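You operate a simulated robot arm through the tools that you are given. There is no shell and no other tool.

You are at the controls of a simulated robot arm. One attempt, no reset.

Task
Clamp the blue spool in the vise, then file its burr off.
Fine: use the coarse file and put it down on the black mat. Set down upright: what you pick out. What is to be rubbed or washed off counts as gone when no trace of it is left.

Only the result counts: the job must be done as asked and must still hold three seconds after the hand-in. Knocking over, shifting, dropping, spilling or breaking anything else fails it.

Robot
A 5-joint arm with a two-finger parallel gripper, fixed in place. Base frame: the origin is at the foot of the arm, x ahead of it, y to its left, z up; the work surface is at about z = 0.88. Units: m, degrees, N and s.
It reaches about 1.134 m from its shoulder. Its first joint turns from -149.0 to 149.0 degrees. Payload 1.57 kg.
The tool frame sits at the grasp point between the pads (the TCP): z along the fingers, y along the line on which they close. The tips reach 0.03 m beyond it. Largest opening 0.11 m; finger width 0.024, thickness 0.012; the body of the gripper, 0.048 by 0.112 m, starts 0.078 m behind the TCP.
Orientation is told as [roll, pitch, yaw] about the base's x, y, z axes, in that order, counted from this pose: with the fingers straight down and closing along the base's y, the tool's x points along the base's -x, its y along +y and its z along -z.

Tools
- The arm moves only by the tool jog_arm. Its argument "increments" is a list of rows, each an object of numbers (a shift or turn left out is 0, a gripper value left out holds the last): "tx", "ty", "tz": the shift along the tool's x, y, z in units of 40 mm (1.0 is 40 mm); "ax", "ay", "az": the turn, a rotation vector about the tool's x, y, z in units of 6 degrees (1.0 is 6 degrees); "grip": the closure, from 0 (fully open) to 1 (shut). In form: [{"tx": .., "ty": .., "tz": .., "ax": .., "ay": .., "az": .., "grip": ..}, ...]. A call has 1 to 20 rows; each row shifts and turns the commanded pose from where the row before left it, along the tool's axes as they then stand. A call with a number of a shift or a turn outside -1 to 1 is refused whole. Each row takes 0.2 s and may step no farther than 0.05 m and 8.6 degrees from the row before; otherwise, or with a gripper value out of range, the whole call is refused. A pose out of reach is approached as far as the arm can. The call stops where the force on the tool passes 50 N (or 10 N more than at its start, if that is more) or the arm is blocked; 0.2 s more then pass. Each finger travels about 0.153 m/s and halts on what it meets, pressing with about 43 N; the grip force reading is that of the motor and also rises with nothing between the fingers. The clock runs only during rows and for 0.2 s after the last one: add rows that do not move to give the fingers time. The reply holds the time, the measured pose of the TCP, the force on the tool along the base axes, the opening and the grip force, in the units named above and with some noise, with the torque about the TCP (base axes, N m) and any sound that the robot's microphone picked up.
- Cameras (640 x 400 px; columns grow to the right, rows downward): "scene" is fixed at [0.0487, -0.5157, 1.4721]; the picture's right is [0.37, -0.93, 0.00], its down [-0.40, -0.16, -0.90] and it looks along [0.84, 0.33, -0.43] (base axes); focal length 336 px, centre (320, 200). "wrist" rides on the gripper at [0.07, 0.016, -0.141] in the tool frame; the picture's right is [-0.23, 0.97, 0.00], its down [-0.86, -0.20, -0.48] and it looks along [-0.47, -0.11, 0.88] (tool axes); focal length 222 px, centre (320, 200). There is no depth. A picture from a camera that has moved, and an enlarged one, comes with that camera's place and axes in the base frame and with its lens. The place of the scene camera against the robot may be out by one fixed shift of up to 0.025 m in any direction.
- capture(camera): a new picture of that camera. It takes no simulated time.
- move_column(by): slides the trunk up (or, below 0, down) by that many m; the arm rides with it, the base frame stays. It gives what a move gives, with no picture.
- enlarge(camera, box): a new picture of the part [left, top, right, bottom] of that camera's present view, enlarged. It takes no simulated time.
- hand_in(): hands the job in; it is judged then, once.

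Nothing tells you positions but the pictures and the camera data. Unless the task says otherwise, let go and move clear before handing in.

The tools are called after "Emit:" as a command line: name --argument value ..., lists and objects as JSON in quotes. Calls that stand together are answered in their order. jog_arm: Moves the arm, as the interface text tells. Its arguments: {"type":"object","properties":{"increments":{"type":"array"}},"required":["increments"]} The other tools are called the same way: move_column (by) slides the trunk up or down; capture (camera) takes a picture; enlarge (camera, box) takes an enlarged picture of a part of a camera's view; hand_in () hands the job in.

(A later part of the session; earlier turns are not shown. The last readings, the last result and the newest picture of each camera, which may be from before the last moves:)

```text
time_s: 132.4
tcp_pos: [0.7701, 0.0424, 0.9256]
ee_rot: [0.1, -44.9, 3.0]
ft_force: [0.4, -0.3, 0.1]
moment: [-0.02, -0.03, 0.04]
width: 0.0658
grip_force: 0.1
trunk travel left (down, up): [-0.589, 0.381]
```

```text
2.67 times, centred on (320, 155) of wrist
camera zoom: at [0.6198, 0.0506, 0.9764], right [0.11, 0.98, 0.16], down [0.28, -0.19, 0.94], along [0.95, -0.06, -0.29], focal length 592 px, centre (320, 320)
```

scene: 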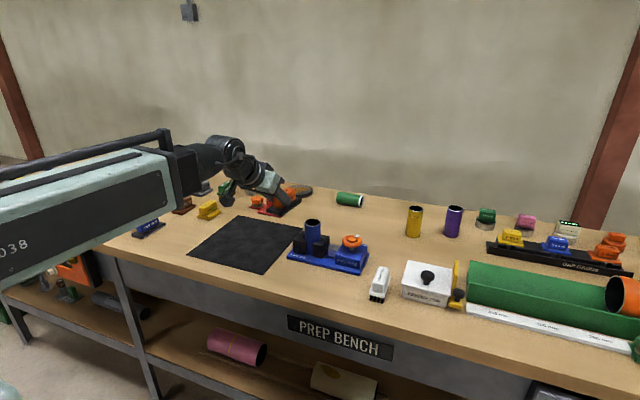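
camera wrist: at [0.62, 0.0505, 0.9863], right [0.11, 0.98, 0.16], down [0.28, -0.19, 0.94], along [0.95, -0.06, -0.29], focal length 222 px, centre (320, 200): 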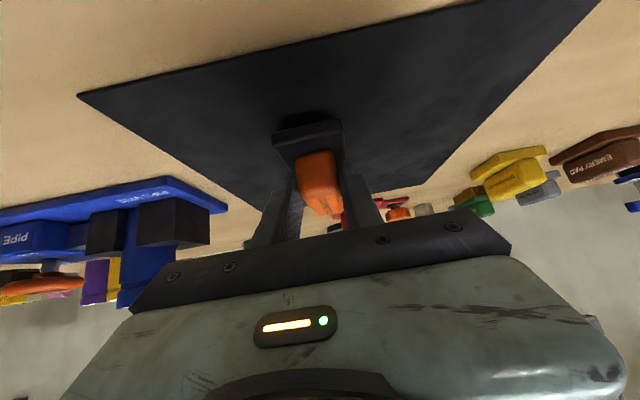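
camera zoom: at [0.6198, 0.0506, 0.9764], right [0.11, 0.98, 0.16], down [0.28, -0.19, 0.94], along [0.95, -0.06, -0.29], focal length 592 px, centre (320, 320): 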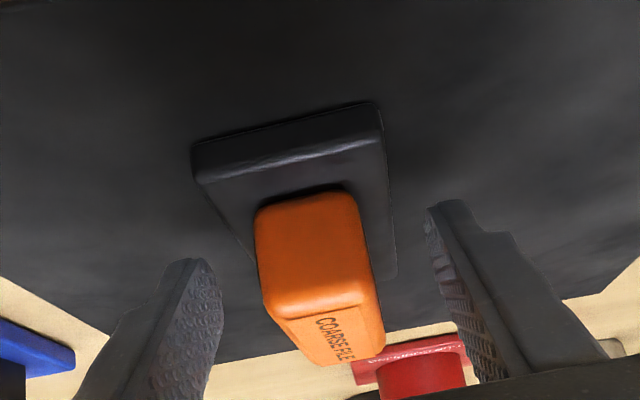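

The file sits flat and is now aligned with the arm. I'll raise, tilt to 60°, and come back down to re-grip closer to the handle's rear end.

Emit:
move_column --by 0.1

Emit:
jog_arm --increments '[{"ay": -1}, {"ay": -1}, {"ay": -0.5}, {"tx": 0.1, "tz": -0.173}, {}, {}]'

Emit:
move_column --by -0.1

Emit:
enlarge --camera "scene" --box '[170, 180, 310, 280]'

Emit:
enlarge --camera "wrist" --box '[230, 60, 410, 230]'

```text
time_s: 133.7
tcp_pos: [0.7698, 0.0417, 1.0261]
ee_rot: [-0.1, -45.0, 2.9]
ft_force: [-0.5, -0.2, 0.6]
moment: [0.01, 0.0, 0.0]
width: 0.0659
grip_force: 0.1
trunk travel left (down, up): [-0.689, 0.281]
```

```text
time_s: 135.1
tcp_pos: [0.7781, 0.0421, 1.0746]
ee_rot: [-0.1, -59.8, 3.0]
ft_force: [0.0, -1.0, 0.0]
moment: [-0.02, 0.0, -0.03]
width: 0.0663
grip_force: 0.0
out of reach, approached as far as the arm can: row 1, 2, 3, 4
trunk travel left (down, up): [-0.689, 0.281]
```

```text
time_s: 136.5
tcp_pos: [0.7793, 0.0422, 0.9738]
ee_rot: [-0.1, -59.8, 3.1]
ft_force: [-0.2, 0.4, -0.1]
moment: [0.01, -0.01, 0.01]
width: 0.066
grip_force: 0.2
trunk travel left (down, up): [-0.589, 0.381]
```

```text
4.00 times, centred on (240, 230) of scene
camera zoom: at [0.0487, -0.5157, 1.4721], right [0.37, -0.93, 0.0], down [-0.4, -0.16, -0.9], along [0.84, 0.33, -0.43], focal length 1346 px, centre (640, 80)
```

zoom: 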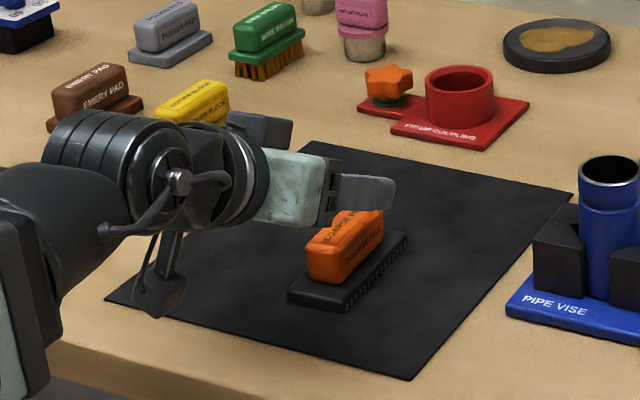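

```text
2.35 times, centred on (320, 145) of wrist
camera zoom: at [0.6209, 0.0506, 0.9852], right [0.06, 0.98, 0.2], down [0.03, -0.2, 0.98], along [1.0, -0.06, -0.04], focal length 523 px, centre (320, 329)
```

zoom: 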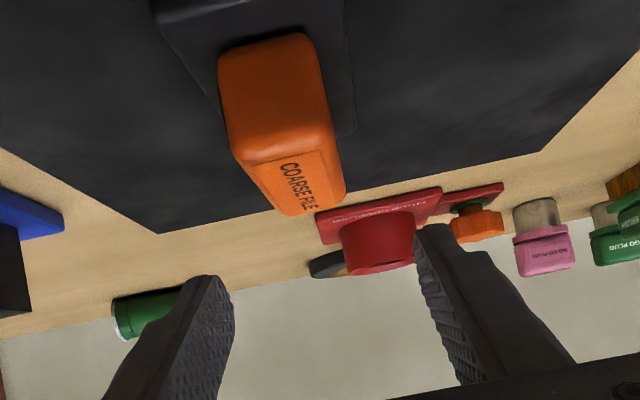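

Emit:
jog_arm --increments '[{"tx": 0.1, "tz": -0.19}, {"tx": 0.1, "tz": -0.19}, {}]'

```text
time_s: 137.3
tcp_pos: [0.7785, 0.0424, 0.9736]
ee_rot: [-0.1, -59.8, 3.0]
ft_force: [-0.3, 1.5, 0.2]
moment: [0.03, 0.04, 0.0]
width: 0.0658
grip_force: 0.0
out of reach, approached as far as the arm can: row 1, 2
trunk travel left (down, up): [-0.589, 0.381]
```

The boom is at its minimum retraction here, so I'll grip the file at this spot, shift it farther out on the mat, and re-grip it there.

Emit:
move_column --by -0.051

Emit:
enlarge --camera "scene" --box '[170, 180, 310, 280]'

Emit:
enlarge --camera "wrist" --box '[230, 80, 410, 230]'

```text
time_s: 138.2
tcp_pos: [0.7789, 0.0424, 0.9218]
ee_rot: [-0.1, -59.8, 2.9]
ft_force: [0.1, -0.1, 0.7]
moment: [-0.01, 0.01, 0.0]
width: 0.0658
grip_force: 0.0
trunk travel left (down, up): [-0.538, 0.432]
```

```text
4.00 times, centred on (240, 230) of scene
camera zoom: at [0.0487, -0.5157, 1.4721], right [0.37, -0.93, 0.0], down [-0.4, -0.16, -0.9], along [0.84, 0.33, -0.43], focal length 1346 px, centre (640, 80)
```

zoom: 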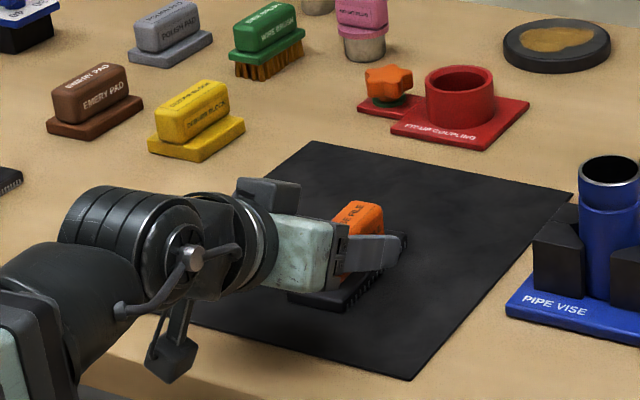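

```text
2.67 times, centred on (320, 155) of wrist
camera zoom: at [0.6209, 0.0506, 0.9342], right [0.06, 0.98, 0.2], down [0.03, -0.2, 0.98], along [1.0, -0.06, -0.04], focal length 592 px, centre (320, 320)
```

zoom: 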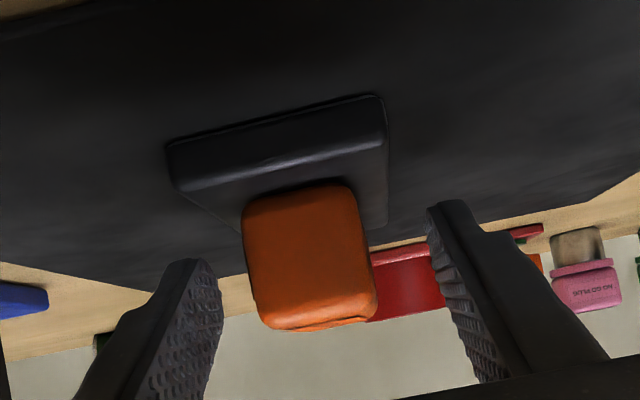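

Emit:
jog_arm --increments '[{"grip": 0.6}, {"grip": 1.0}, {}, {}]'

Emit:
move_column --by 0.012

Emit:
jog_arm --increments '[{"tx": -0.25, "tz": 0.433}, {"tx": -0.25, "tz": 0.433}, {"tx": -0.25, "tz": 0.433}, {"tx": -0.25, "tz": 0.433}, {}]'

Emit:
enlarge --camera "scene" --box '[170, 180, 310, 280]'

```text
time_s: 139.2
tcp_pos: [0.7779, 0.0423, 0.9244]
ee_rot: [-0.1, -59.8, 3.0]
ft_force: [1.8, -1.4, 1.5]
moment: [-0.03, 0.06, 0.02]
width: 0.0295
grip_force: 39.2
trunk travel left (down, up): [-0.538, 0.432]
```

```text
time_s: 139.8
tcp_pos: [0.7784, 0.0428, 0.9345]
ee_rot: [-0.1, -59.7, 3.0]
ft_force: [0.1, -0.8, -2.5]
moment: [-0.01, 0.02, 0.0]
width: 0.0296
grip_force: 39.6
trunk travel left (down, up): [-0.55, 0.42]
```

```text
time_s: 141.0
tcp_pos: [0.86, 0.0453, 0.9351]
ee_rot: [-0.2, -59.8, 3.0]
ft_force: [-0.3, 0.0, -2.7]
moment: [0.01, 0.05, 0.0]
width: 0.0296
grip_force: 39.9
trunk travel left (down, up): [-0.55, 0.42]
```

```text
4.00 times, centred on (240, 230) of scene
camera zoom: at [0.0487, -0.5157, 1.4721], right [0.37, -0.93, 0.0], down [-0.4, -0.16, -0.9], along [0.84, 0.33, -0.43], focal length 1346 px, centre (640, 80)
```

zoom: 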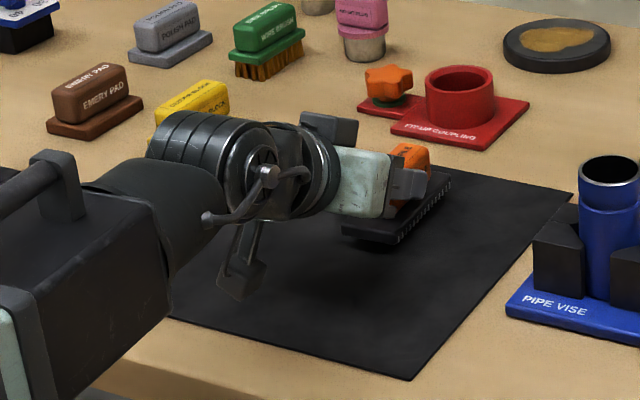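

Emit:
move_column --by -0.0115

```text
time_s: 141.6
tcp_pos: [0.8605, 0.0457, 0.9232]
ee_rot: [-0.1, -59.8, 3.0]
ft_force: [-0.6, 0.1, -2.8]
moment: [0.0, 0.03, 0.01]
width: 0.0296
grip_force: 38.7
trunk travel left (down, up): [-0.539, 0.431]
```

Emit:
move_column --by -0.0015

```text
time_s: 142.1
tcp_pos: [0.8589, 0.0456, 0.923]
ee_rot: [-0.2, -60.0, 2.9]
ft_force: [3.7, -1.2, 10.9]
moment: [0.08, 0.32, 0.01]
width: 0.0297
grip_force: 39.0
trunk travel left (down, up): [-0.537, 0.433]
```

Emit:
jog_arm --increments '[{"grip": 0.7}, {"grip": 0.58}, {}, {"tx": 0.112, "tz": -0.195}, {"tx": 0.112, "tz": -0.195}, {}, {}]'

Emit:
enlarge --camera "scene" --box '[200, 180, 310, 260]'

Emit:
enlarge --camera "wrist" --box '[230, 80, 410, 230]'

```text
time_s: 143.7
tcp_pos: [0.841, 0.0445, 0.9216]
ee_rot: [-0.2, -59.9, 3.1]
ft_force: [0.3, -0.6, -0.3]
moment: [0.0, -0.01, -0.01]
width: 0.0464
grip_force: 0.0
trunk travel left (down, up): [-0.537, 0.433]
```

```text
5.00 times, centred on (255, 220) of scene
camera zoom: at [0.0487, -0.5157, 1.4721], right [0.37, -0.93, 0.0], down [-0.4, -0.16, -0.9], along [0.84, 0.33, -0.43], focal length 1683 px, centre (645, 100)
```

zoom: 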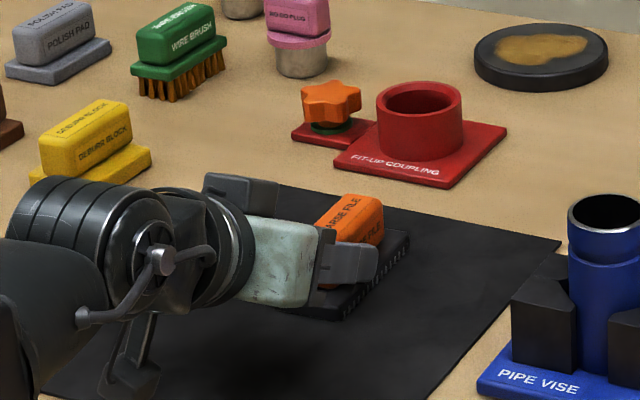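

```text
2.67 times, centred on (320, 155) of wrist
camera zoom: at [0.6839, 0.0534, 0.9332], right [0.06, 0.98, 0.2], down [0.03, -0.2, 0.98], along [1.0, -0.06, -0.04], focal length 592 px, centre (320, 320)
```

zoom: 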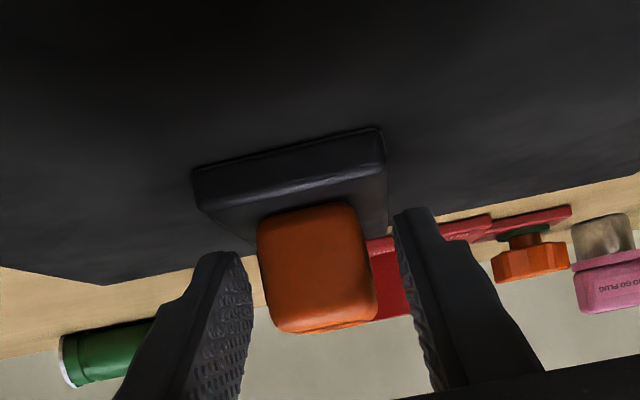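

Emit:
jog_arm --increments '[{"grip": 1.0}, {}, {}]'

Emit:
move_column --by 0.03

Emit:
enlarge --camera "scene" --box '[200, 170, 310, 250]'

```text
time_s: 144.5
tcp_pos: [0.8405, 0.0454, 0.9227]
ee_rot: [0.0, -59.9, 3.0]
ft_force: [0.3, -1.3, 0.1]
moment: [0.07, -0.02, -0.12]
width: 0.0295
grip_force: 39.4
trunk travel left (down, up): [-0.537, 0.433]
```

```text
time_s: 145.3
tcp_pos: [0.8405, 0.0448, 0.9517]
ee_rot: [-0.1, -59.8, 2.9]
ft_force: [0.2, -0.5, -2.1]
moment: [-0.02, 0.11, 0.04]
width: 0.0295
grip_force: 39.0
trunk travel left (down, up): [-0.567, 0.403]
```

```text
5.00 times, centred on (255, 210) of scene
camera zoom: at [0.0487, -0.5157, 1.4721], right [0.37, -0.93, 0.0], down [-0.4, -0.16, -0.9], along [0.84, 0.33, -0.43], focal length 1683 px, centre (645, 150)
```

zoom: 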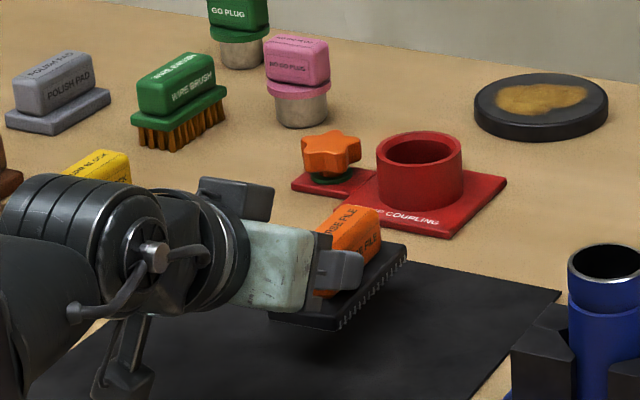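

The file is level with more overhang now. Raise, swing to the green spool's azimuth, and extend again.

Emit:
move_column --by 0.16

Emit:
jog_arm --increments '[{"ty": -0.775, "ax": 0.3045, "az": 0.1758}, {"ty": -0.775, "ax": 0.3045, "az": 0.1758}, {"ty": -0.775, "ax": 0.3045, "az": 0.1758}, {"ty": -0.775, "ax": 0.3045, "az": 0.1758}, {"ty": -0.775, "ax": 0.3045, "az": 0.1758}, {}, {}]'

Emit:
jog_arm --increments '[{"tx": -0.469, "tz": 0.812}, {"tx": -0.469, "tz": 0.812}, {"tx": -0.469, "tz": 0.812}, {"tx": -0.469, "tz": 0.812}, {"tx": -0.469, "tz": 0.812}, {"tx": -0.469, "tz": 0.812}, {"tx": -0.469, "tz": 0.812}, {"tx": -0.469, "tz": 0.812}, {}, {}]'

Emit:
capture --camera "scene"

Emit:
capture --camera "wrist"

```text
time_s: 147.1
tcp_pos: [0.8407, 0.0455, 1.112]
ee_rot: [-0.1, -59.9, 2.9]
ft_force: [0.2, 0.9, -3.2]
moment: [-0.04, 0.12, 0.02]
width: 0.0297
grip_force: 39.0
trunk travel left (down, up): [-0.727, 0.243]
```

```text
time_s: 148.7
tcp_pos: [0.8377, -0.1088, 1.111]
ee_rot: [-0.2, -59.8, -7.5]
ft_force: [0.2, 0.4, -3.2]
moment: [0.01, 0.14, 0.0]
width: 0.0295
grip_force: 39.0
trunk travel left (down, up): [-0.727, 0.243]
```

```text
time_s: 150.9
tcp_pos: [1.1367, -0.1485, 1.1118]
ee_rot: [-0.2, -59.9, -7.4]
ft_force: [0.8, -0.3, -2.8]
moment: [0.01, 0.15, 0.03]
width: 0.0296
grip_force: 39.1
trunk travel left (down, up): [-0.727, 0.243]
```

```text
taken
```

scene: 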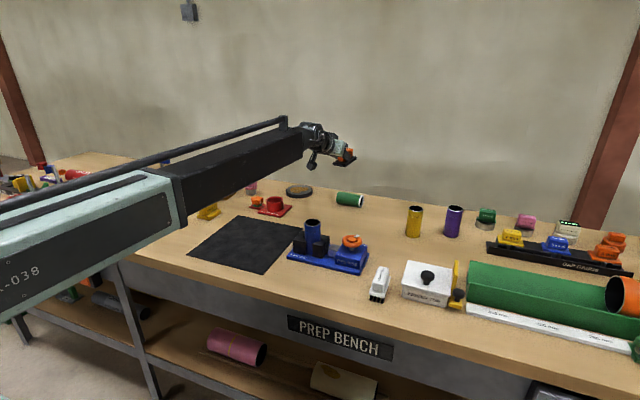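

```text
taken
camera wrist: at [0.9823, -0.1114, 1.1229], right [0.24, 0.95, 0.2], down [-0.01, -0.2, 0.98], along [0.97, -0.24, -0.04], focal length 222 px, centre (320, 200)
```

wrist: 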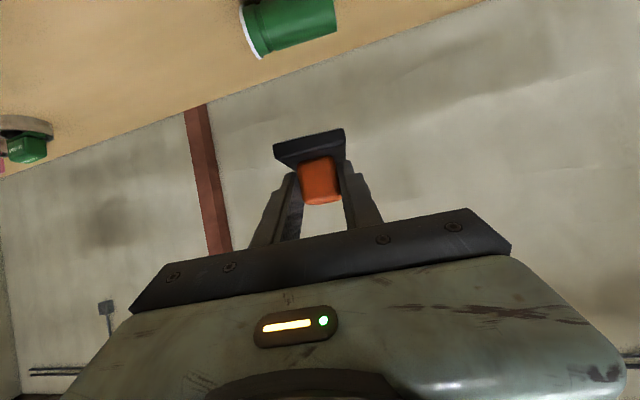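

Emit:
jog_arm --increments '[{"ay": -0.5}, {"tx": -0.06, "tz": 0.11}, {"tx": -0.06, "tz": 0.11}, {}]'

Emit:
move_column --by -0.14

Emit:
enlarge --camera "scene" --box '[310, 160, 390, 220]'

Emit:
enlarge --camera "wrist" --box '[220, 60, 400, 220]'

```text
time_s: 151.9
tcp_pos: [1.1457, -0.1512, 1.1229]
ee_rot: [-0.1, -62.9, -7.5]
ft_force: [-0.6, -0.3, -2.7]
moment: [0.01, 0.15, 0.0]
width: 0.0293
grip_force: 38.8
out of reach, approached as far as the arm can: row 1
trunk travel left (down, up): [-0.727, 0.243]
```

```text
time_s: 153.6
tcp_pos: [1.1465, -0.1502, 0.983]
ee_rot: [-0.3, -62.9, -7.4]
ft_force: [-1.0, -0.4, -2.4]
moment: [0.01, 0.15, 0.03]
width: 0.0293
grip_force: 39.3
trunk travel left (down, up): [-0.587, 0.383]
```

```text
6.67 times, centred on (350, 190) of scene
camera zoom: at [0.0487, -0.5157, 1.4721], right [0.37, -0.93, 0.0], down [-0.4, -0.16, -0.9], along [0.84, 0.33, -0.43], focal length 2244 px, centre (120, 267)
```

zoom: 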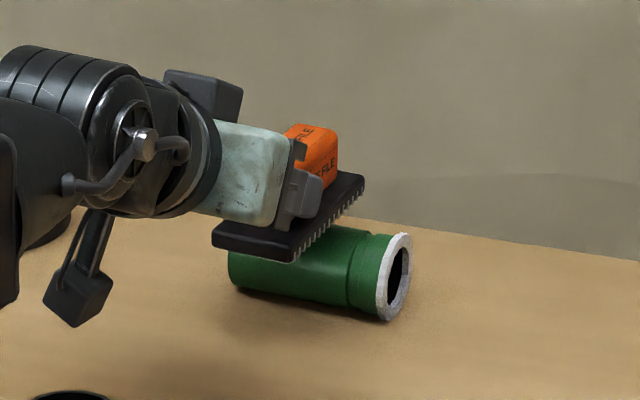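

```text
2.50 times, centred on (310, 140) of wrist
camera zoom: at [0.9925, -0.1128, 0.9856], right [0.23, 0.95, 0.2], down [-0.06, -0.19, 0.98], along [0.97, -0.24, 0.01], focal length 555 px, centre (345, 350)
```

zoom: 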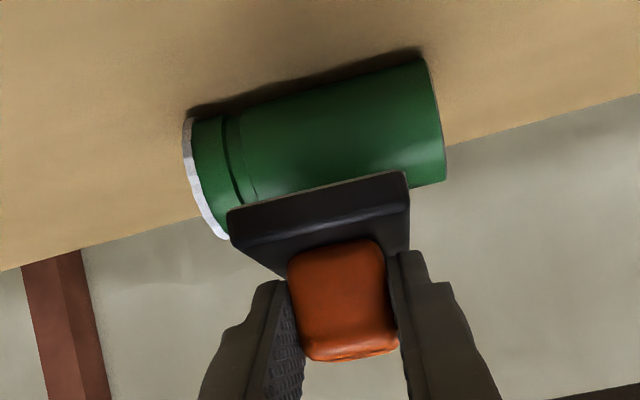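

Emit:
move_column --by -0.014

Emit:
enlarge --camera "scene" --box '[310, 160, 390, 220]'

```text
time_s: 154.2
tcp_pos: [1.1461, -0.1485, 0.9687]
ee_rot: [-0.2, -62.8, -7.5]
ft_force: [-0.2, 0.4, -2.3]
moment: [0.02, 0.1, -0.02]
width: 0.0295
grip_force: 39.4
trunk travel left (down, up): [-0.573, 0.397]
```

```text
6.67 times, centred on (350, 190) of scene
camera zoom: at [0.0487, -0.5157, 1.4721], right [0.37, -0.93, 0.0], down [-0.4, -0.16, -0.9], along [0.84, 0.33, -0.43], focal length 2244 px, centre (120, 267)
```

zoom: 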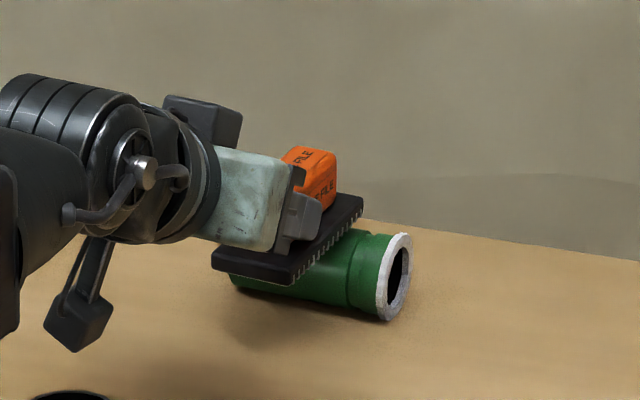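

Emit:
move_column --by -0.003

```text
time_s: 154.7
tcp_pos: [1.1467, -0.1491, 0.9655]
ee_rot: [-0.2, -62.9, -7.5]
ft_force: [0.2, 0.8, -3.8]
moment: [0.01, 0.13, -0.04]
width: 0.0294
grip_force: 39.4
trunk travel left (down, up): [-0.57, 0.4]
```

Emit:
move_column --by -0.003

```text
time_s: 155.2
tcp_pos: [1.146, -0.1497, 0.9643]
ee_rot: [-0.3, -62.9, -7.5]
ft_force: [-0.2, -0.2, -0.3]
moment: [0.09, -0.1, 0.04]
width: 0.0297
grip_force: 39.4
trunk travel left (down, up): [-0.567, 0.403]
```

Contact is light with the file nearly flat. I'll add slight pressure, then draw back.

Emit:
move_column --by -0.0012

Emit:
jog_arm --increments '[{"tx": 0.0855, "tz": -0.167, "ay": 0.015}, {"tx": 0.0855, "tz": -0.167, "ay": 0.015}, {"tx": 0.0855, "tz": -0.167, "ay": 0.015}]'

Emit:
enlarge --camera "scene" --box '[310, 160, 390, 220]'

```text
time_s: 155.7
tcp_pos: [1.146, -0.1493, 0.9638]
ee_rot: [-0.2, -63.1, -7.5]
ft_force: [0.1, 0.1, 5.6]
moment: [0.07, -0.57, 0.02]
width: 0.0295
grip_force: 38.8
trunk travel left (down, up): [-0.566, 0.404]
```

```text
time_s: 156.5
tcp_pos: [1.1232, -0.1467, 0.9638]
ee_rot: [-0.3, -62.8, -7.4]
ft_force: [-0.9, 4.7, 13.7]
moment: [-0.49, -1.37, 0.38]
width: 0.0295
grip_force: 39.5
trunk travel left (down, up): [-0.566, 0.404]
```

```text
6.67 times, centred on (350, 190) of scene
camera zoom: at [0.0487, -0.5157, 1.4721], right [0.37, -0.93, 0.0], down [-0.4, -0.16, -0.9], along [0.84, 0.33, -0.43], focal length 2244 px, centre (120, 267)
```

zoom: 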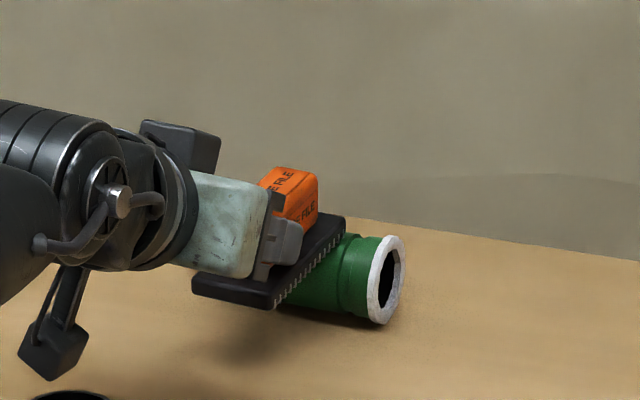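

The spool is rolling toward me now. I'll continue.

Emit:
jog_arm --increments '[{"tx": 0.0855, "tz": -0.167, "ay": 0.008}, {"tx": 0.0855, "tz": -0.167, "ay": 0.008}]'

Emit:
enlarge --camera "scene" --box '[310, 160, 390, 220]'

Emit:
enlarge --camera "wrist" --box '[220, 60, 400, 220]'

```text
time_s: 157.1
tcp_pos: [1.1072, -0.1454, 0.9617]
ee_rot: [-0.2, -62.7, -7.3]
ft_force: [-0.7, -0.1, 11.0]
moment: [-0.46, -1.11, 0.08]
width: 0.0297
grip_force: 38.9
trunk travel left (down, up): [-0.566, 0.404]
```

```text
6.67 times, centred on (350, 190) of scene
camera zoom: at [0.0487, -0.5157, 1.4721], right [0.37, -0.93, 0.0], down [-0.4, -0.16, -0.9], along [0.84, 0.33, -0.43], focal length 2244 px, centre (120, 267)
```

zoom: 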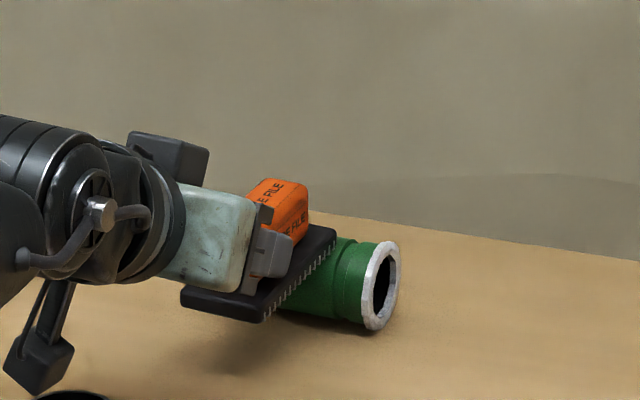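

```text
2.50 times, centred on (310, 140) of wrist
camera zoom: at [0.9538, -0.108, 0.9656], right [0.23, 0.95, 0.2], down [-0.06, -0.19, 0.98], along [0.97, -0.24, 0.01], focal length 555 px, centre (345, 350)
```

zoom: 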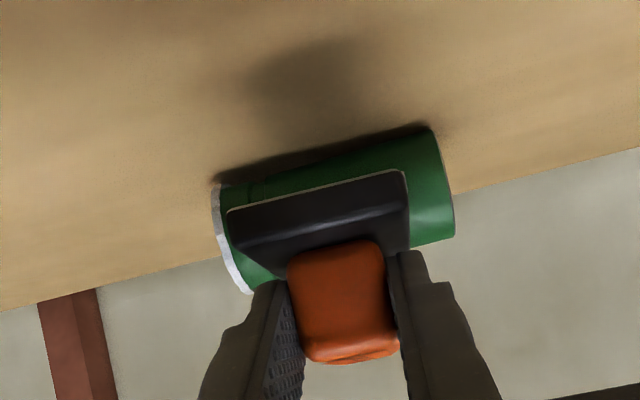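

Working well, about 2 cm so far. Two more short pulls, then I'll reposition the file farther over it.

Emit:
jog_arm --increments '[{"tx": 0.0855, "tz": -0.167, "ay": 0.01}, {"tx": 0.0855, "tz": -0.167, "ay": 0.01}]'

Emit:
enlarge --camera "scene" --box '[310, 160, 390, 220]'

```text
time_s: 157.7
tcp_pos: [1.0947, -0.142, 0.9602]
ee_rot: [-0.3, -62.5, -7.6]
ft_force: [-1.2, 0.1, 0.2]
moment: [-0.05, -0.13, -0.12]
width: 0.0299
grip_force: 39.3
trunk travel left (down, up): [-0.566, 0.404]
```

```text
6.67 times, centred on (350, 190) of scene
camera zoom: at [0.0487, -0.5157, 1.4721], right [0.37, -0.93, 0.0], down [-0.4, -0.16, -0.9], along [0.84, 0.33, -0.43], focal length 2244 px, centre (120, 267)
```

zoom: 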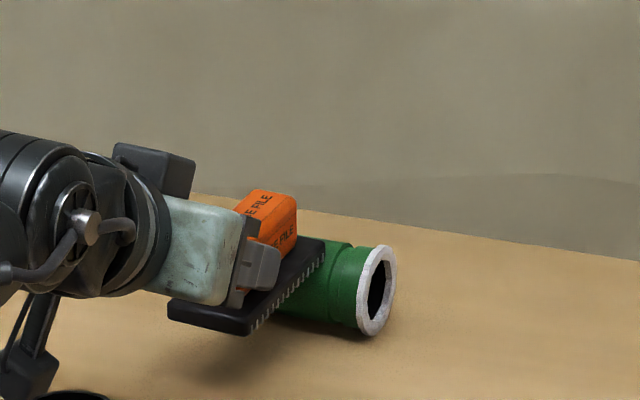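

Emit:
move_column --by 0.02

Emit:
jog_arm --increments '[{"tx": -0.25, "tz": 0.49, "ay": -0.03}, {"tx": -0.2, "tz": 0.39, "ay": -0.03}, {}, {}]'

Emit:
enlarge --camera "scene" --box '[310, 160, 390, 220]'

Emit:
enlarge --camera "wrist" --box '[220, 60, 400, 220]'

```text
time_s: 158.4
tcp_pos: [1.0952, -0.1428, 0.9799]
ee_rot: [-0.1, -62.5, -7.6]
ft_force: [-0.2, 0.0, -2.5]
moment: [0.02, 0.11, -0.01]
width: 0.0295
grip_force: 38.4
trunk travel left (down, up): [-0.586, 0.384]
```

```text
time_s: 159.4
tcp_pos: [1.1333, -0.1469, 0.9814]
ee_rot: [-0.2, -62.7, -7.4]
ft_force: [0.3, -0.1, -2.4]
moment: [0.04, 0.09, -0.05]
width: 0.0293
grip_force: 39.0
trunk travel left (down, up): [-0.586, 0.384]
```

```text
6.67 times, centred on (350, 190) of scene
camera zoom: at [0.0487, -0.5157, 1.4721], right [0.37, -0.93, 0.0], down [-0.4, -0.16, -0.9], along [0.84, 0.33, -0.43], focal length 2244 px, centre (120, 267)
```

zoom: 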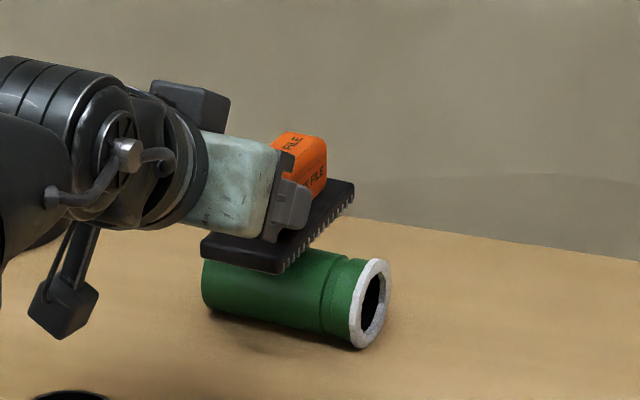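

```text
2.50 times, centred on (310, 140) of wrist
camera zoom: at [0.9796, -0.1103, 0.9842], right [0.23, 0.95, 0.2], down [-0.06, -0.19, 0.98], along [0.97, -0.24, 0.01], focal length 555 px, centre (345, 350)
```

zoom: 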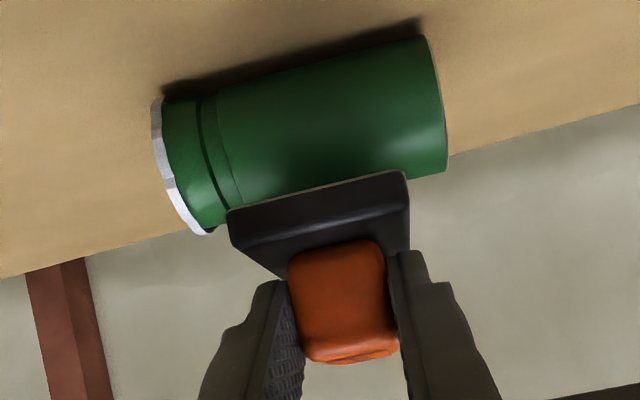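

It kept rolling and is now near x≈1.16. I'll pause briefly to see whether it has stopped.

Emit:
jog_arm --increments '[{}, {}, {}, {}, {}]'

Emit:
enlarge --camera "scene" --box '[310, 160, 390, 220]'

```text
time_s: 160.6
tcp_pos: [1.1327, -0.1473, 0.9814]
ee_rot: [-0.2, -62.7, -7.5]
ft_force: [-0.2, 0.3, -3.2]
moment: [0.02, 0.13, -0.01]
width: 0.0295
grip_force: 39.1
trunk travel left (down, up): [-0.586, 0.384]
```

```text
6.67 times, centred on (350, 190) of scene
camera zoom: at [0.0487, -0.5157, 1.4721], right [0.37, -0.93, 0.0], down [-0.4, -0.16, -0.9], along [0.84, 0.33, -0.43], focal length 2244 px, centre (120, 267)
```

zoom: 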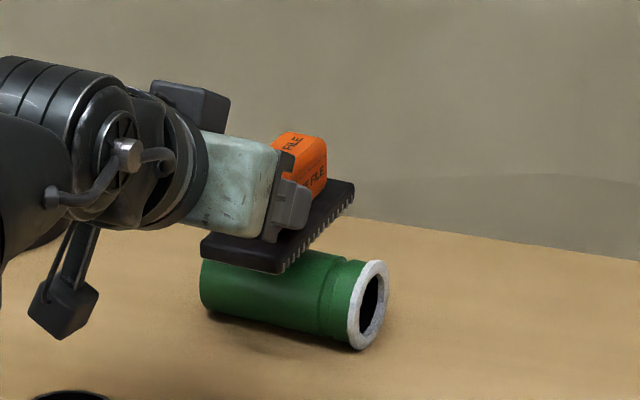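

It's settled near (1.17, -0.165), its axis slightly off the direction my fingers close in. I'll use the file on the rim side next, which both pulls it closer and squares it to the arm.

Emit:
move_column --by 0.012

Emit:
jog_arm --increments '[{"ty": -0.52, "ax": 0.155, "az": 0.08}, {"ty": -0.52, "ax": 0.155, "az": 0.08}, {}, {}]'

Emit:
move_column --by -0.02

Emit:
enlarge --camera "scene" --box '[310, 160, 390, 220]'

Emit:
enlarge --camera "wrist" --box '[220, 60, 400, 220]'

```text
time_s: 161.2
tcp_pos: [1.1324, -0.1476, 0.9935]
ee_rot: [-0.2, -62.8, -7.5]
ft_force: [0.1, 0.6, -2.9]
moment: [0.04, 0.08, 0.0]
width: 0.0295
grip_force: 39.3
trunk travel left (down, up): [-0.598, 0.372]
```

```text
time_s: 162.2
tcp_pos: [1.1263, -0.1881, 0.9935]
ee_rot: [-0.2, -62.7, -9.5]
ft_force: [0.3, 0.2, -2.9]
moment: [0.03, 0.14, 0.02]
width: 0.0297
grip_force: 39.3
trunk travel left (down, up): [-0.598, 0.372]
```

```text
time_s: 162.9
tcp_pos: [1.1275, -0.1888, 0.9736]
ee_rot: [-0.2, -62.7, -9.6]
ft_force: [0.0, -0.1, -3.3]
moment: [0.07, 0.13, -0.01]
width: 0.0295
grip_force: 39.3
trunk travel left (down, up): [-0.578, 0.392]
```

```text
6.67 times, centred on (350, 190) of scene
camera zoom: at [0.0487, -0.5157, 1.4721], right [0.37, -0.93, 0.0], down [-0.4, -0.16, -0.9], along [0.84, 0.33, -0.43], focal length 2244 px, centre (120, 267)
```

zoom: 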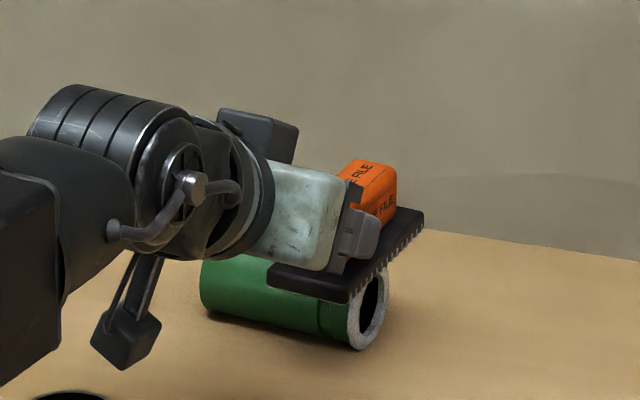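

```text
2.50 times, centred on (310, 140) of wrist
camera zoom: at [0.975, -0.1458, 0.9762], right [0.27, 0.94, 0.2], down [-0.07, -0.19, 0.98], along [0.96, -0.28, 0.01], focal length 555 px, centre (345, 350)
```

zoom: 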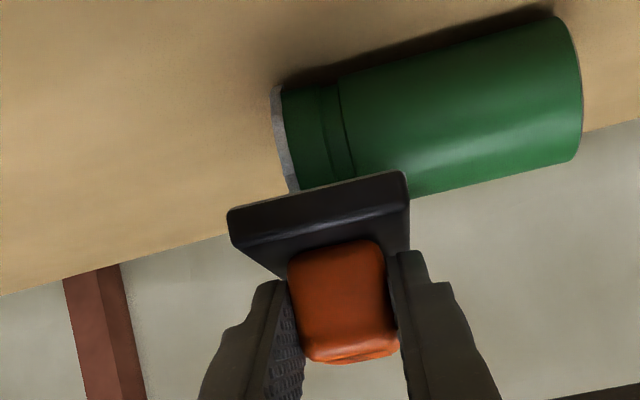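

Emit:
move_column --by -0.003

```text
time_s: 163.4
tcp_pos: [1.1267, -0.1885, 0.9702]
ee_rot: [-0.2, -62.7, -9.6]
ft_force: [0.4, 0.1, -3.6]
moment: [0.01, 0.13, 0.01]
width: 0.0297
grip_force: 39.0
trunk travel left (down, up): [-0.575, 0.395]
```

Emit:
move_column --by -0.0025

```text
time_s: 163.9
tcp_pos: [1.1263, -0.188, 0.9681]
ee_rot: [-0.1, -62.8, -9.6]
ft_force: [0.3, -0.2, -2.2]
moment: [0.04, 0.15, -0.03]
width: 0.0296
grip_force: 39.4
trunk travel left (down, up): [-0.572, 0.398]
```

Emit:
move_column --by -0.0025

```text
time_s: 164.4
tcp_pos: [1.127, -0.1887, 0.9654]
ee_rot: [-0.1, -62.6, -9.6]
ft_force: [0.7, -0.1, -3.1]
moment: [-0.01, 0.12, 0.0]
width: 0.0293
grip_force: 39.6
trunk travel left (down, up): [-0.57, 0.4]
```

Emit:
move_column --by -0.002

Emit:
enlarge --camera "scene" --box '[310, 160, 390, 220]'

```text
time_s: 164.9
tcp_pos: [1.1272, -0.1891, 0.9642]
ee_rot: [-0.2, -62.8, -9.6]
ft_force: [0.8, 0.0, 1.0]
moment: [0.1, -0.16, -0.02]
width: 0.0296
grip_force: 39.4
trunk travel left (down, up): [-0.568, 0.402]
```

```text
6.67 times, centred on (350, 190) of scene
camera zoom: at [0.0487, -0.5157, 1.4721], right [0.37, -0.93, 0.0], down [-0.4, -0.16, -0.9], along [0.84, 0.33, -0.43], focal length 2244 px, centre (120, 267)
```

zoom: 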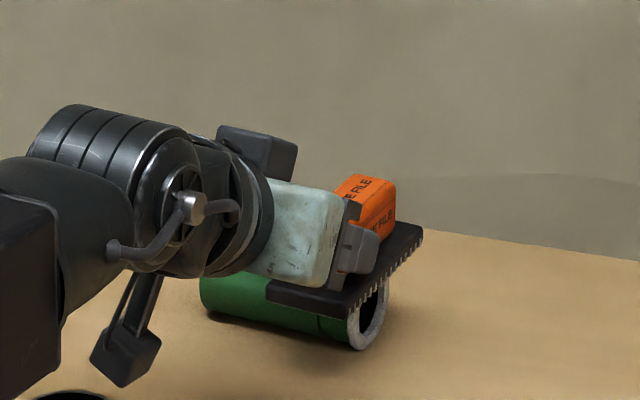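

Emit:
move_column --by -0.001

Emit:
jog_arm --increments '[{"tx": 0.1143, "tz": -0.2224, "ay": 0.008}, {"tx": 0.1143, "tz": -0.2224, "ay": 0.008}, {"tx": 0.1143, "tz": -0.2224, "ay": 0.008}]'

Emit:
enlarge --camera "scene" --box '[310, 160, 390, 220]'

Emit:
enlarge --camera "wrist" --box '[220, 60, 400, 220]'

```text
time_s: 165.5
tcp_pos: [1.1271, -0.1886, 0.9642]
ee_rot: [-0.2, -62.9, -9.6]
ft_force: [2.4, -1.3, 7.3]
moment: [0.17, -0.5, -0.04]
width: 0.0294
grip_force: 39.2
trunk travel left (down, up): [-0.567, 0.403]
```

```text
time_s: 166.3
tcp_pos: [1.0973, -0.1824, 0.9632]
ee_rot: [-0.2, -62.8, -9.6]
ft_force: [2.6, -0.1, 6.0]
moment: [-0.23, -0.62, 0.0]
width: 0.0296
grip_force: 39.3
trunk travel left (down, up): [-0.567, 0.403]
```

```text
6.67 times, centred on (350, 190) of scene
camera zoom: at [0.0487, -0.5157, 1.4721], right [0.37, -0.93, 0.0], down [-0.4, -0.16, -0.9], along [0.84, 0.33, -0.43], focal length 2244 px, centre (120, 267)
```

zoom: 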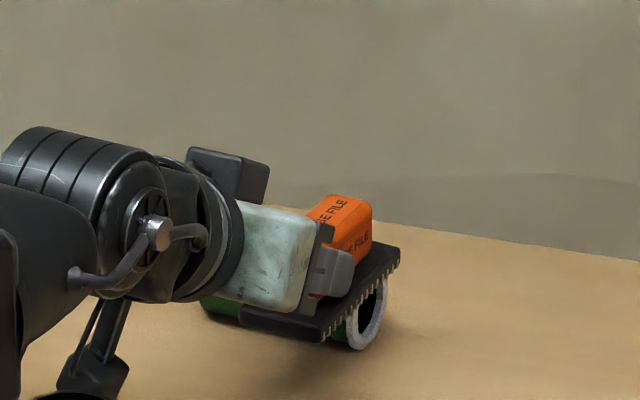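

```text
2.50 times, centred on (310, 140) of wrist
camera zoom: at [0.945, -0.1404, 0.9659], right [0.27, 0.94, 0.2], down [-0.07, -0.19, 0.98], along [0.96, -0.28, 0.01], focal length 555 px, centre (345, 350)
```

zoom: 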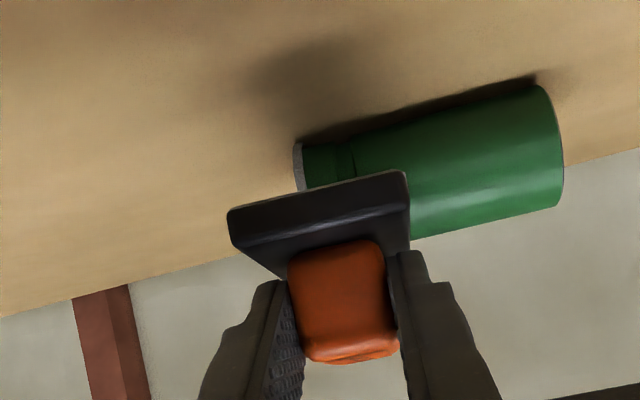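

Sliding on the burr rim doesn't grip, while the body did. I'll go back to pressing on the middle of the body.

Emit:
move_column --by 0.015

Emit:
jog_arm --increments '[{"ty": 0.45, "ax": -0.13, "az": -0.067}, {"ty": 0.45, "ax": -0.13, "az": -0.067}, {"tx": -0.3, "tz": 0.584}, {"tx": -0.1, "tz": 0.19}, {}, {}]'

Emit:
enlarge --camera "scene" --box '[310, 160, 390, 220]'

Emit:
enlarge --camera "wrist" --box '[220, 60, 400, 220]'

```text
time_s: 166.9
tcp_pos: [1.099, -0.1825, 0.9773]
ee_rot: [-0.2, -62.6, -9.6]
ft_force: [-0.1, -0.7, -2.2]
moment: [0.02, 0.13, 0.03]
width: 0.0293
grip_force: 38.6
trunk travel left (down, up): [-0.582, 0.388]
```

```text
time_s: 168.3
tcp_pos: [1.1384, -0.1528, 0.9775]
ee_rot: [-0.2, -62.6, -7.8]
ft_force: [-0.4, -0.2, -3.7]
moment: [0.03, 0.13, 0.03]
width: 0.0294
grip_force: 38.9
trunk travel left (down, up): [-0.582, 0.388]
```

```text
6.67 times, centred on (350, 190) of scene
camera zoom: at [0.0487, -0.5157, 1.4721], right [0.37, -0.93, 0.0], down [-0.4, -0.16, -0.9], along [0.84, 0.33, -0.43], focal length 2244 px, centre (120, 267)
```

zoom: 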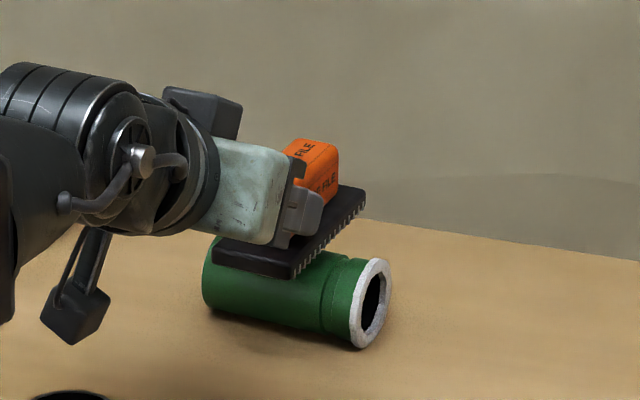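

```text
2.50 times, centred on (310, 140) of wrist
camera zoom: at [0.984, -0.1149, 0.9801], right [0.24, 0.95, 0.2], down [-0.06, -0.19, 0.98], along [0.97, -0.25, 0.01], focal length 555 px, centre (345, 350)
```

zoom: 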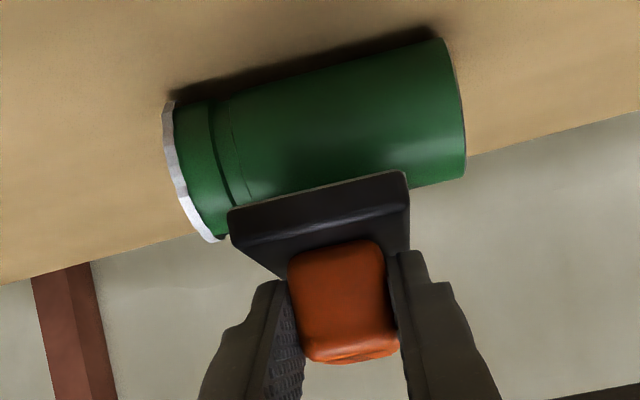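

Emit:
move_column --by -0.0135

```text
time_s: 168.9
tcp_pos: [1.137, -0.1527, 0.9642]
ee_rot: [-0.1, -62.7, -7.9]
ft_force: [0.6, 0.0, 2.4]
moment: [0.12, -0.14, 0.03]
width: 0.0295
grip_force: 39.2
trunk travel left (down, up): [-0.568, 0.402]
```

Emit:
move_column --by -0.0015

Emit:
jog_arm --increments '[{"tx": 0.1143, "tz": -0.2224, "ay": 0.01}, {"tx": 0.1143, "tz": -0.2224, "ay": 0.01}, {"tx": 0.1143, "tz": -0.2224, "ay": 0.01}]'

Emit:
enlarge --camera "scene" --box '[310, 160, 390, 220]'

```text
time_s: 169.4
tcp_pos: [1.1369, -0.1525, 0.9644]
ee_rot: [-0.3, -62.8, -7.7]
ft_force: [0.2, 0.4, 9.7]
moment: [0.1, -0.61, 0.03]
width: 0.0294
grip_force: 39.2
trunk travel left (down, up): [-0.567, 0.403]
```

```text
time_s: 170.2
tcp_pos: [1.1046, -0.1457, 0.964]
ee_rot: [-0.2, -62.7, -7.7]
ft_force: [-1.0, 5.8, 20.5]
moment: [-0.56, -1.16, 0.28]
width: 0.0296
grip_force: 38.5
trunk travel left (down, up): [-0.567, 0.403]
```

```text
6.67 times, centred on (350, 190) of scene
camera zoom: at [0.0487, -0.5157, 1.4721], right [0.37, -0.93, 0.0], down [-0.4, -0.16, -0.9], along [0.84, 0.33, -0.43], focal length 2244 px, centre (120, 267)
```

zoom: 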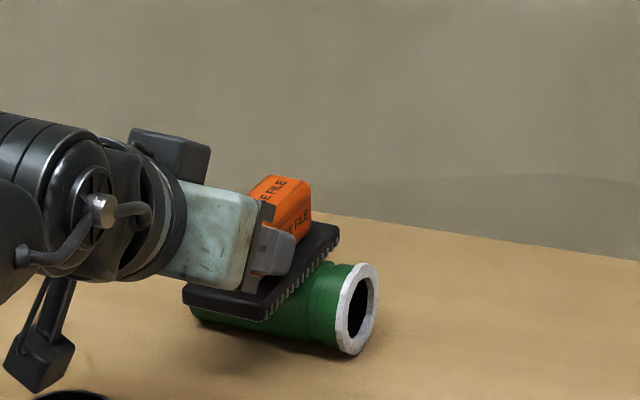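

Rolling again. I'll continue gently.

Emit:
jog_arm --increments '[{"tx": 0.1143, "tz": -0.2224, "ay": 0.005}, {"tx": 0.1143, "tz": -0.2224, "ay": 0.005}]'

Emit:
enlarge --camera "scene" --box '[310, 160, 390, 220]'

Emit:
enlarge --camera "wrist" --box '[220, 60, 400, 220]'

```text
time_s: 170.8
tcp_pos: [1.086, -0.1448, 0.9647]
ee_rot: [-0.2, -62.7, -7.8]
ft_force: [-0.7, 7.3, 15.9]
moment: [-0.4, -1.05, 0.45]
width: 0.0295
grip_force: 39.0
trunk travel left (down, up): [-0.567, 0.403]
```

```text
6.67 times, centred on (350, 190) of scene
camera zoom: at [0.0487, -0.5157, 1.4721], right [0.37, -0.93, 0.0], down [-0.4, -0.16, -0.9], along [0.84, 0.33, -0.43], focal length 2244 px, centre (120, 267)
```

zoom: 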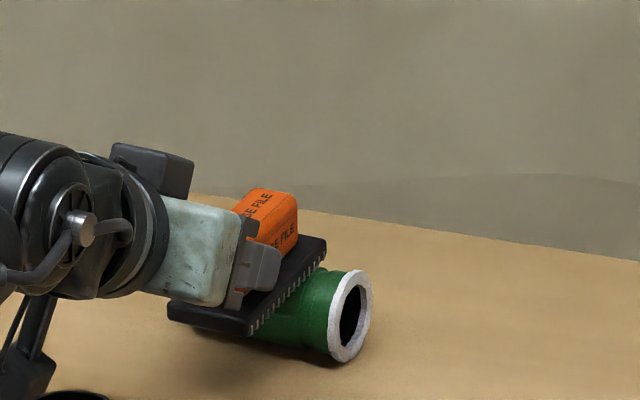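

```text
2.50 times, centred on (310, 140) of wrist
camera zoom: at [0.9329, -0.1071, 0.967], right [0.24, 0.95, 0.2], down [-0.06, -0.19, 0.98], along [0.97, -0.25, 0.01], focal length 555 px, centre (345, 350)
```

zoom: 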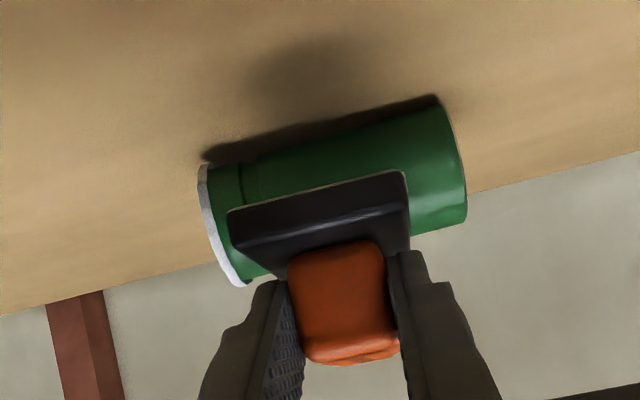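

Emit:
jog_arm --increments '[{"tx": 0.1143, "tz": -0.2224, "ay": 0.005}]'

Emit:
move_column --by 0.05

Emit:
enlarge --camera "scene" --box '[300, 150, 400, 230]'

Emit:
capture --camera "wrist"

```text
time_s: 171.2
tcp_pos: [1.0761, -0.1438, 0.9636]
ee_rot: [-0.2, -62.6, -7.8]
ft_force: [-1.0, 5.3, 14.4]
moment: [-0.42, -1.14, 0.33]
width: 0.0294
grip_force: 38.6
trunk travel left (down, up): [-0.567, 0.403]
```

```text
time_s: 172.1
tcp_pos: [1.0789, -0.1457, 1.0114]
ee_rot: [-0.3, -62.5, -7.8]
ft_force: [-0.3, -0.1, -2.1]
moment: [-0.02, 0.13, 0.03]
width: 0.0294
grip_force: 38.8
trunk travel left (down, up): [-0.617, 0.353]
```

```text
5.00 times, centred on (350, 190) of scene
camera zoom: at [0.0487, -0.5157, 1.4721], right [0.37, -0.93, 0.0], down [-0.4, -0.16, -0.9], along [0.84, 0.33, -0.43], focal length 1683 px, centre (170, 250)
```

zoom: 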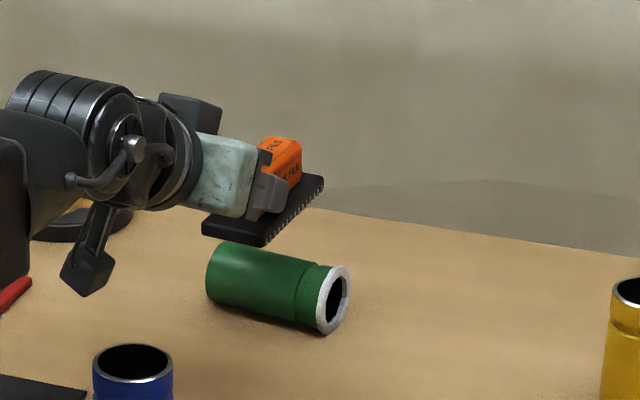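

```text
taken
camera wrist: at [0.9249, -0.1066, 1.0149], right [0.24, 0.95, 0.2], down [-0.06, -0.19, 0.98], along [0.97, -0.25, 0.01], focal length 222 px, centre (320, 200)
```

wrist: 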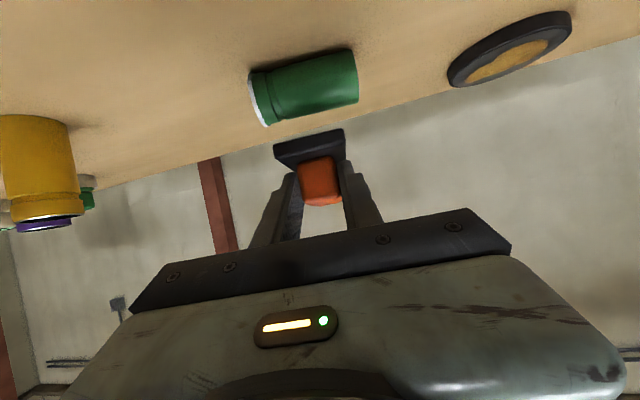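

The spool is now at about (1.142, -0.157) and square to the arm, with its axis aligned to my closing direction within a few degrees. One more stroke should bring it into comfortable gripping range.

Emit:
jog_arm --increments '[{"tx": -0.22, "tz": 0.42, "ay": -0.01}, {"tx": -0.21, "tz": 0.4, "ay": -0.01}, {}]'

Emit:
move_column --by -0.044

Emit:
enlarge --camera "scene" --box '[310, 160, 390, 220]'

```text
time_s: 172.9
tcp_pos: [1.1144, -0.1484, 1.0118]
ee_rot: [-0.2, -62.6, -7.9]
ft_force: [-0.1, -0.6, -3.1]
moment: [0.04, 0.1, -0.01]
width: 0.0293
grip_force: 38.7
trunk travel left (down, up): [-0.617, 0.353]
```

```text
time_s: 173.8
tcp_pos: [1.1155, -0.1495, 0.9684]
ee_rot: [-0.2, -62.6, -7.8]
ft_force: [-0.1, 0.3, -2.7]
moment: [0.04, 0.16, 0.0]
width: 0.0296
grip_force: 39.3
trunk travel left (down, up): [-0.573, 0.397]
```

```text
6.67 times, centred on (350, 190) of scene
camera zoom: at [0.0487, -0.5157, 1.4721], right [0.37, -0.93, 0.0], down [-0.4, -0.16, -0.9], along [0.84, 0.33, -0.43], focal length 2244 px, centre (120, 267)
```

zoom: 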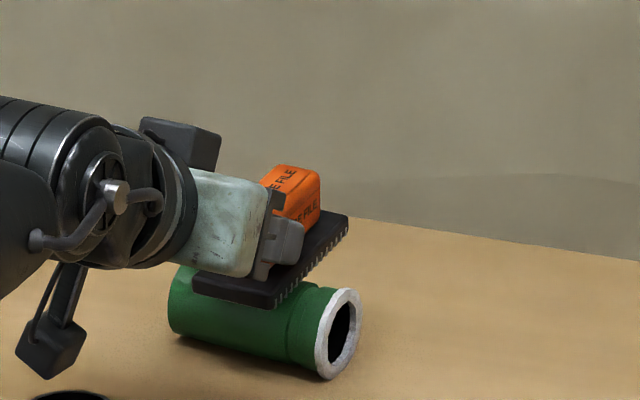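

Emit:
move_column --by -0.0045

```text
time_s: 174.3
tcp_pos: [1.1148, -0.1491, 0.9665]
ee_rot: [-0.2, -62.8, -7.9]
ft_force: [0.6, -0.6, 8.0]
moment: [-0.09, -0.26, -0.01]
width: 0.0296
grip_force: 38.8
trunk travel left (down, up): [-0.568, 0.402]
```

Emit:
jog_arm --increments '[{"tx": 0.1143, "tz": -0.2224, "ay": 0.01}, {"tx": 0.1143, "tz": -0.2224, "ay": 0.01}, {"tx": 0.1143, "tz": -0.2224, "ay": 0.01}]'

Emit:
enlarge --camera "scene" --box '[310, 160, 390, 220]'

```text
time_s: 175.1
tcp_pos: [1.0838, -0.1429, 0.9657]
ee_rot: [-0.2, -62.7, -7.7]
ft_force: [-2.0, 7.7, 18.7]
moment: [-0.36, -0.64, 0.34]
width: 0.0295
grip_force: 39.5
trunk travel left (down, up): [-0.568, 0.402]
```

```text
6.67 times, centred on (350, 190) of scene
camera zoom: at [0.0487, -0.5157, 1.4721], right [0.37, -0.93, 0.0], down [-0.4, -0.16, -0.9], along [0.84, 0.33, -0.43], focal length 2244 px, centre (120, 267)
```

zoom: 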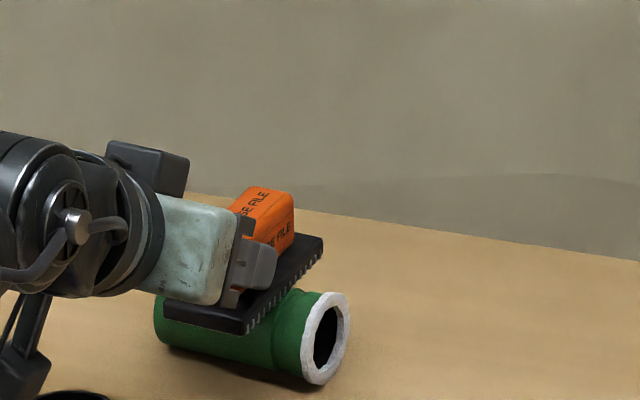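

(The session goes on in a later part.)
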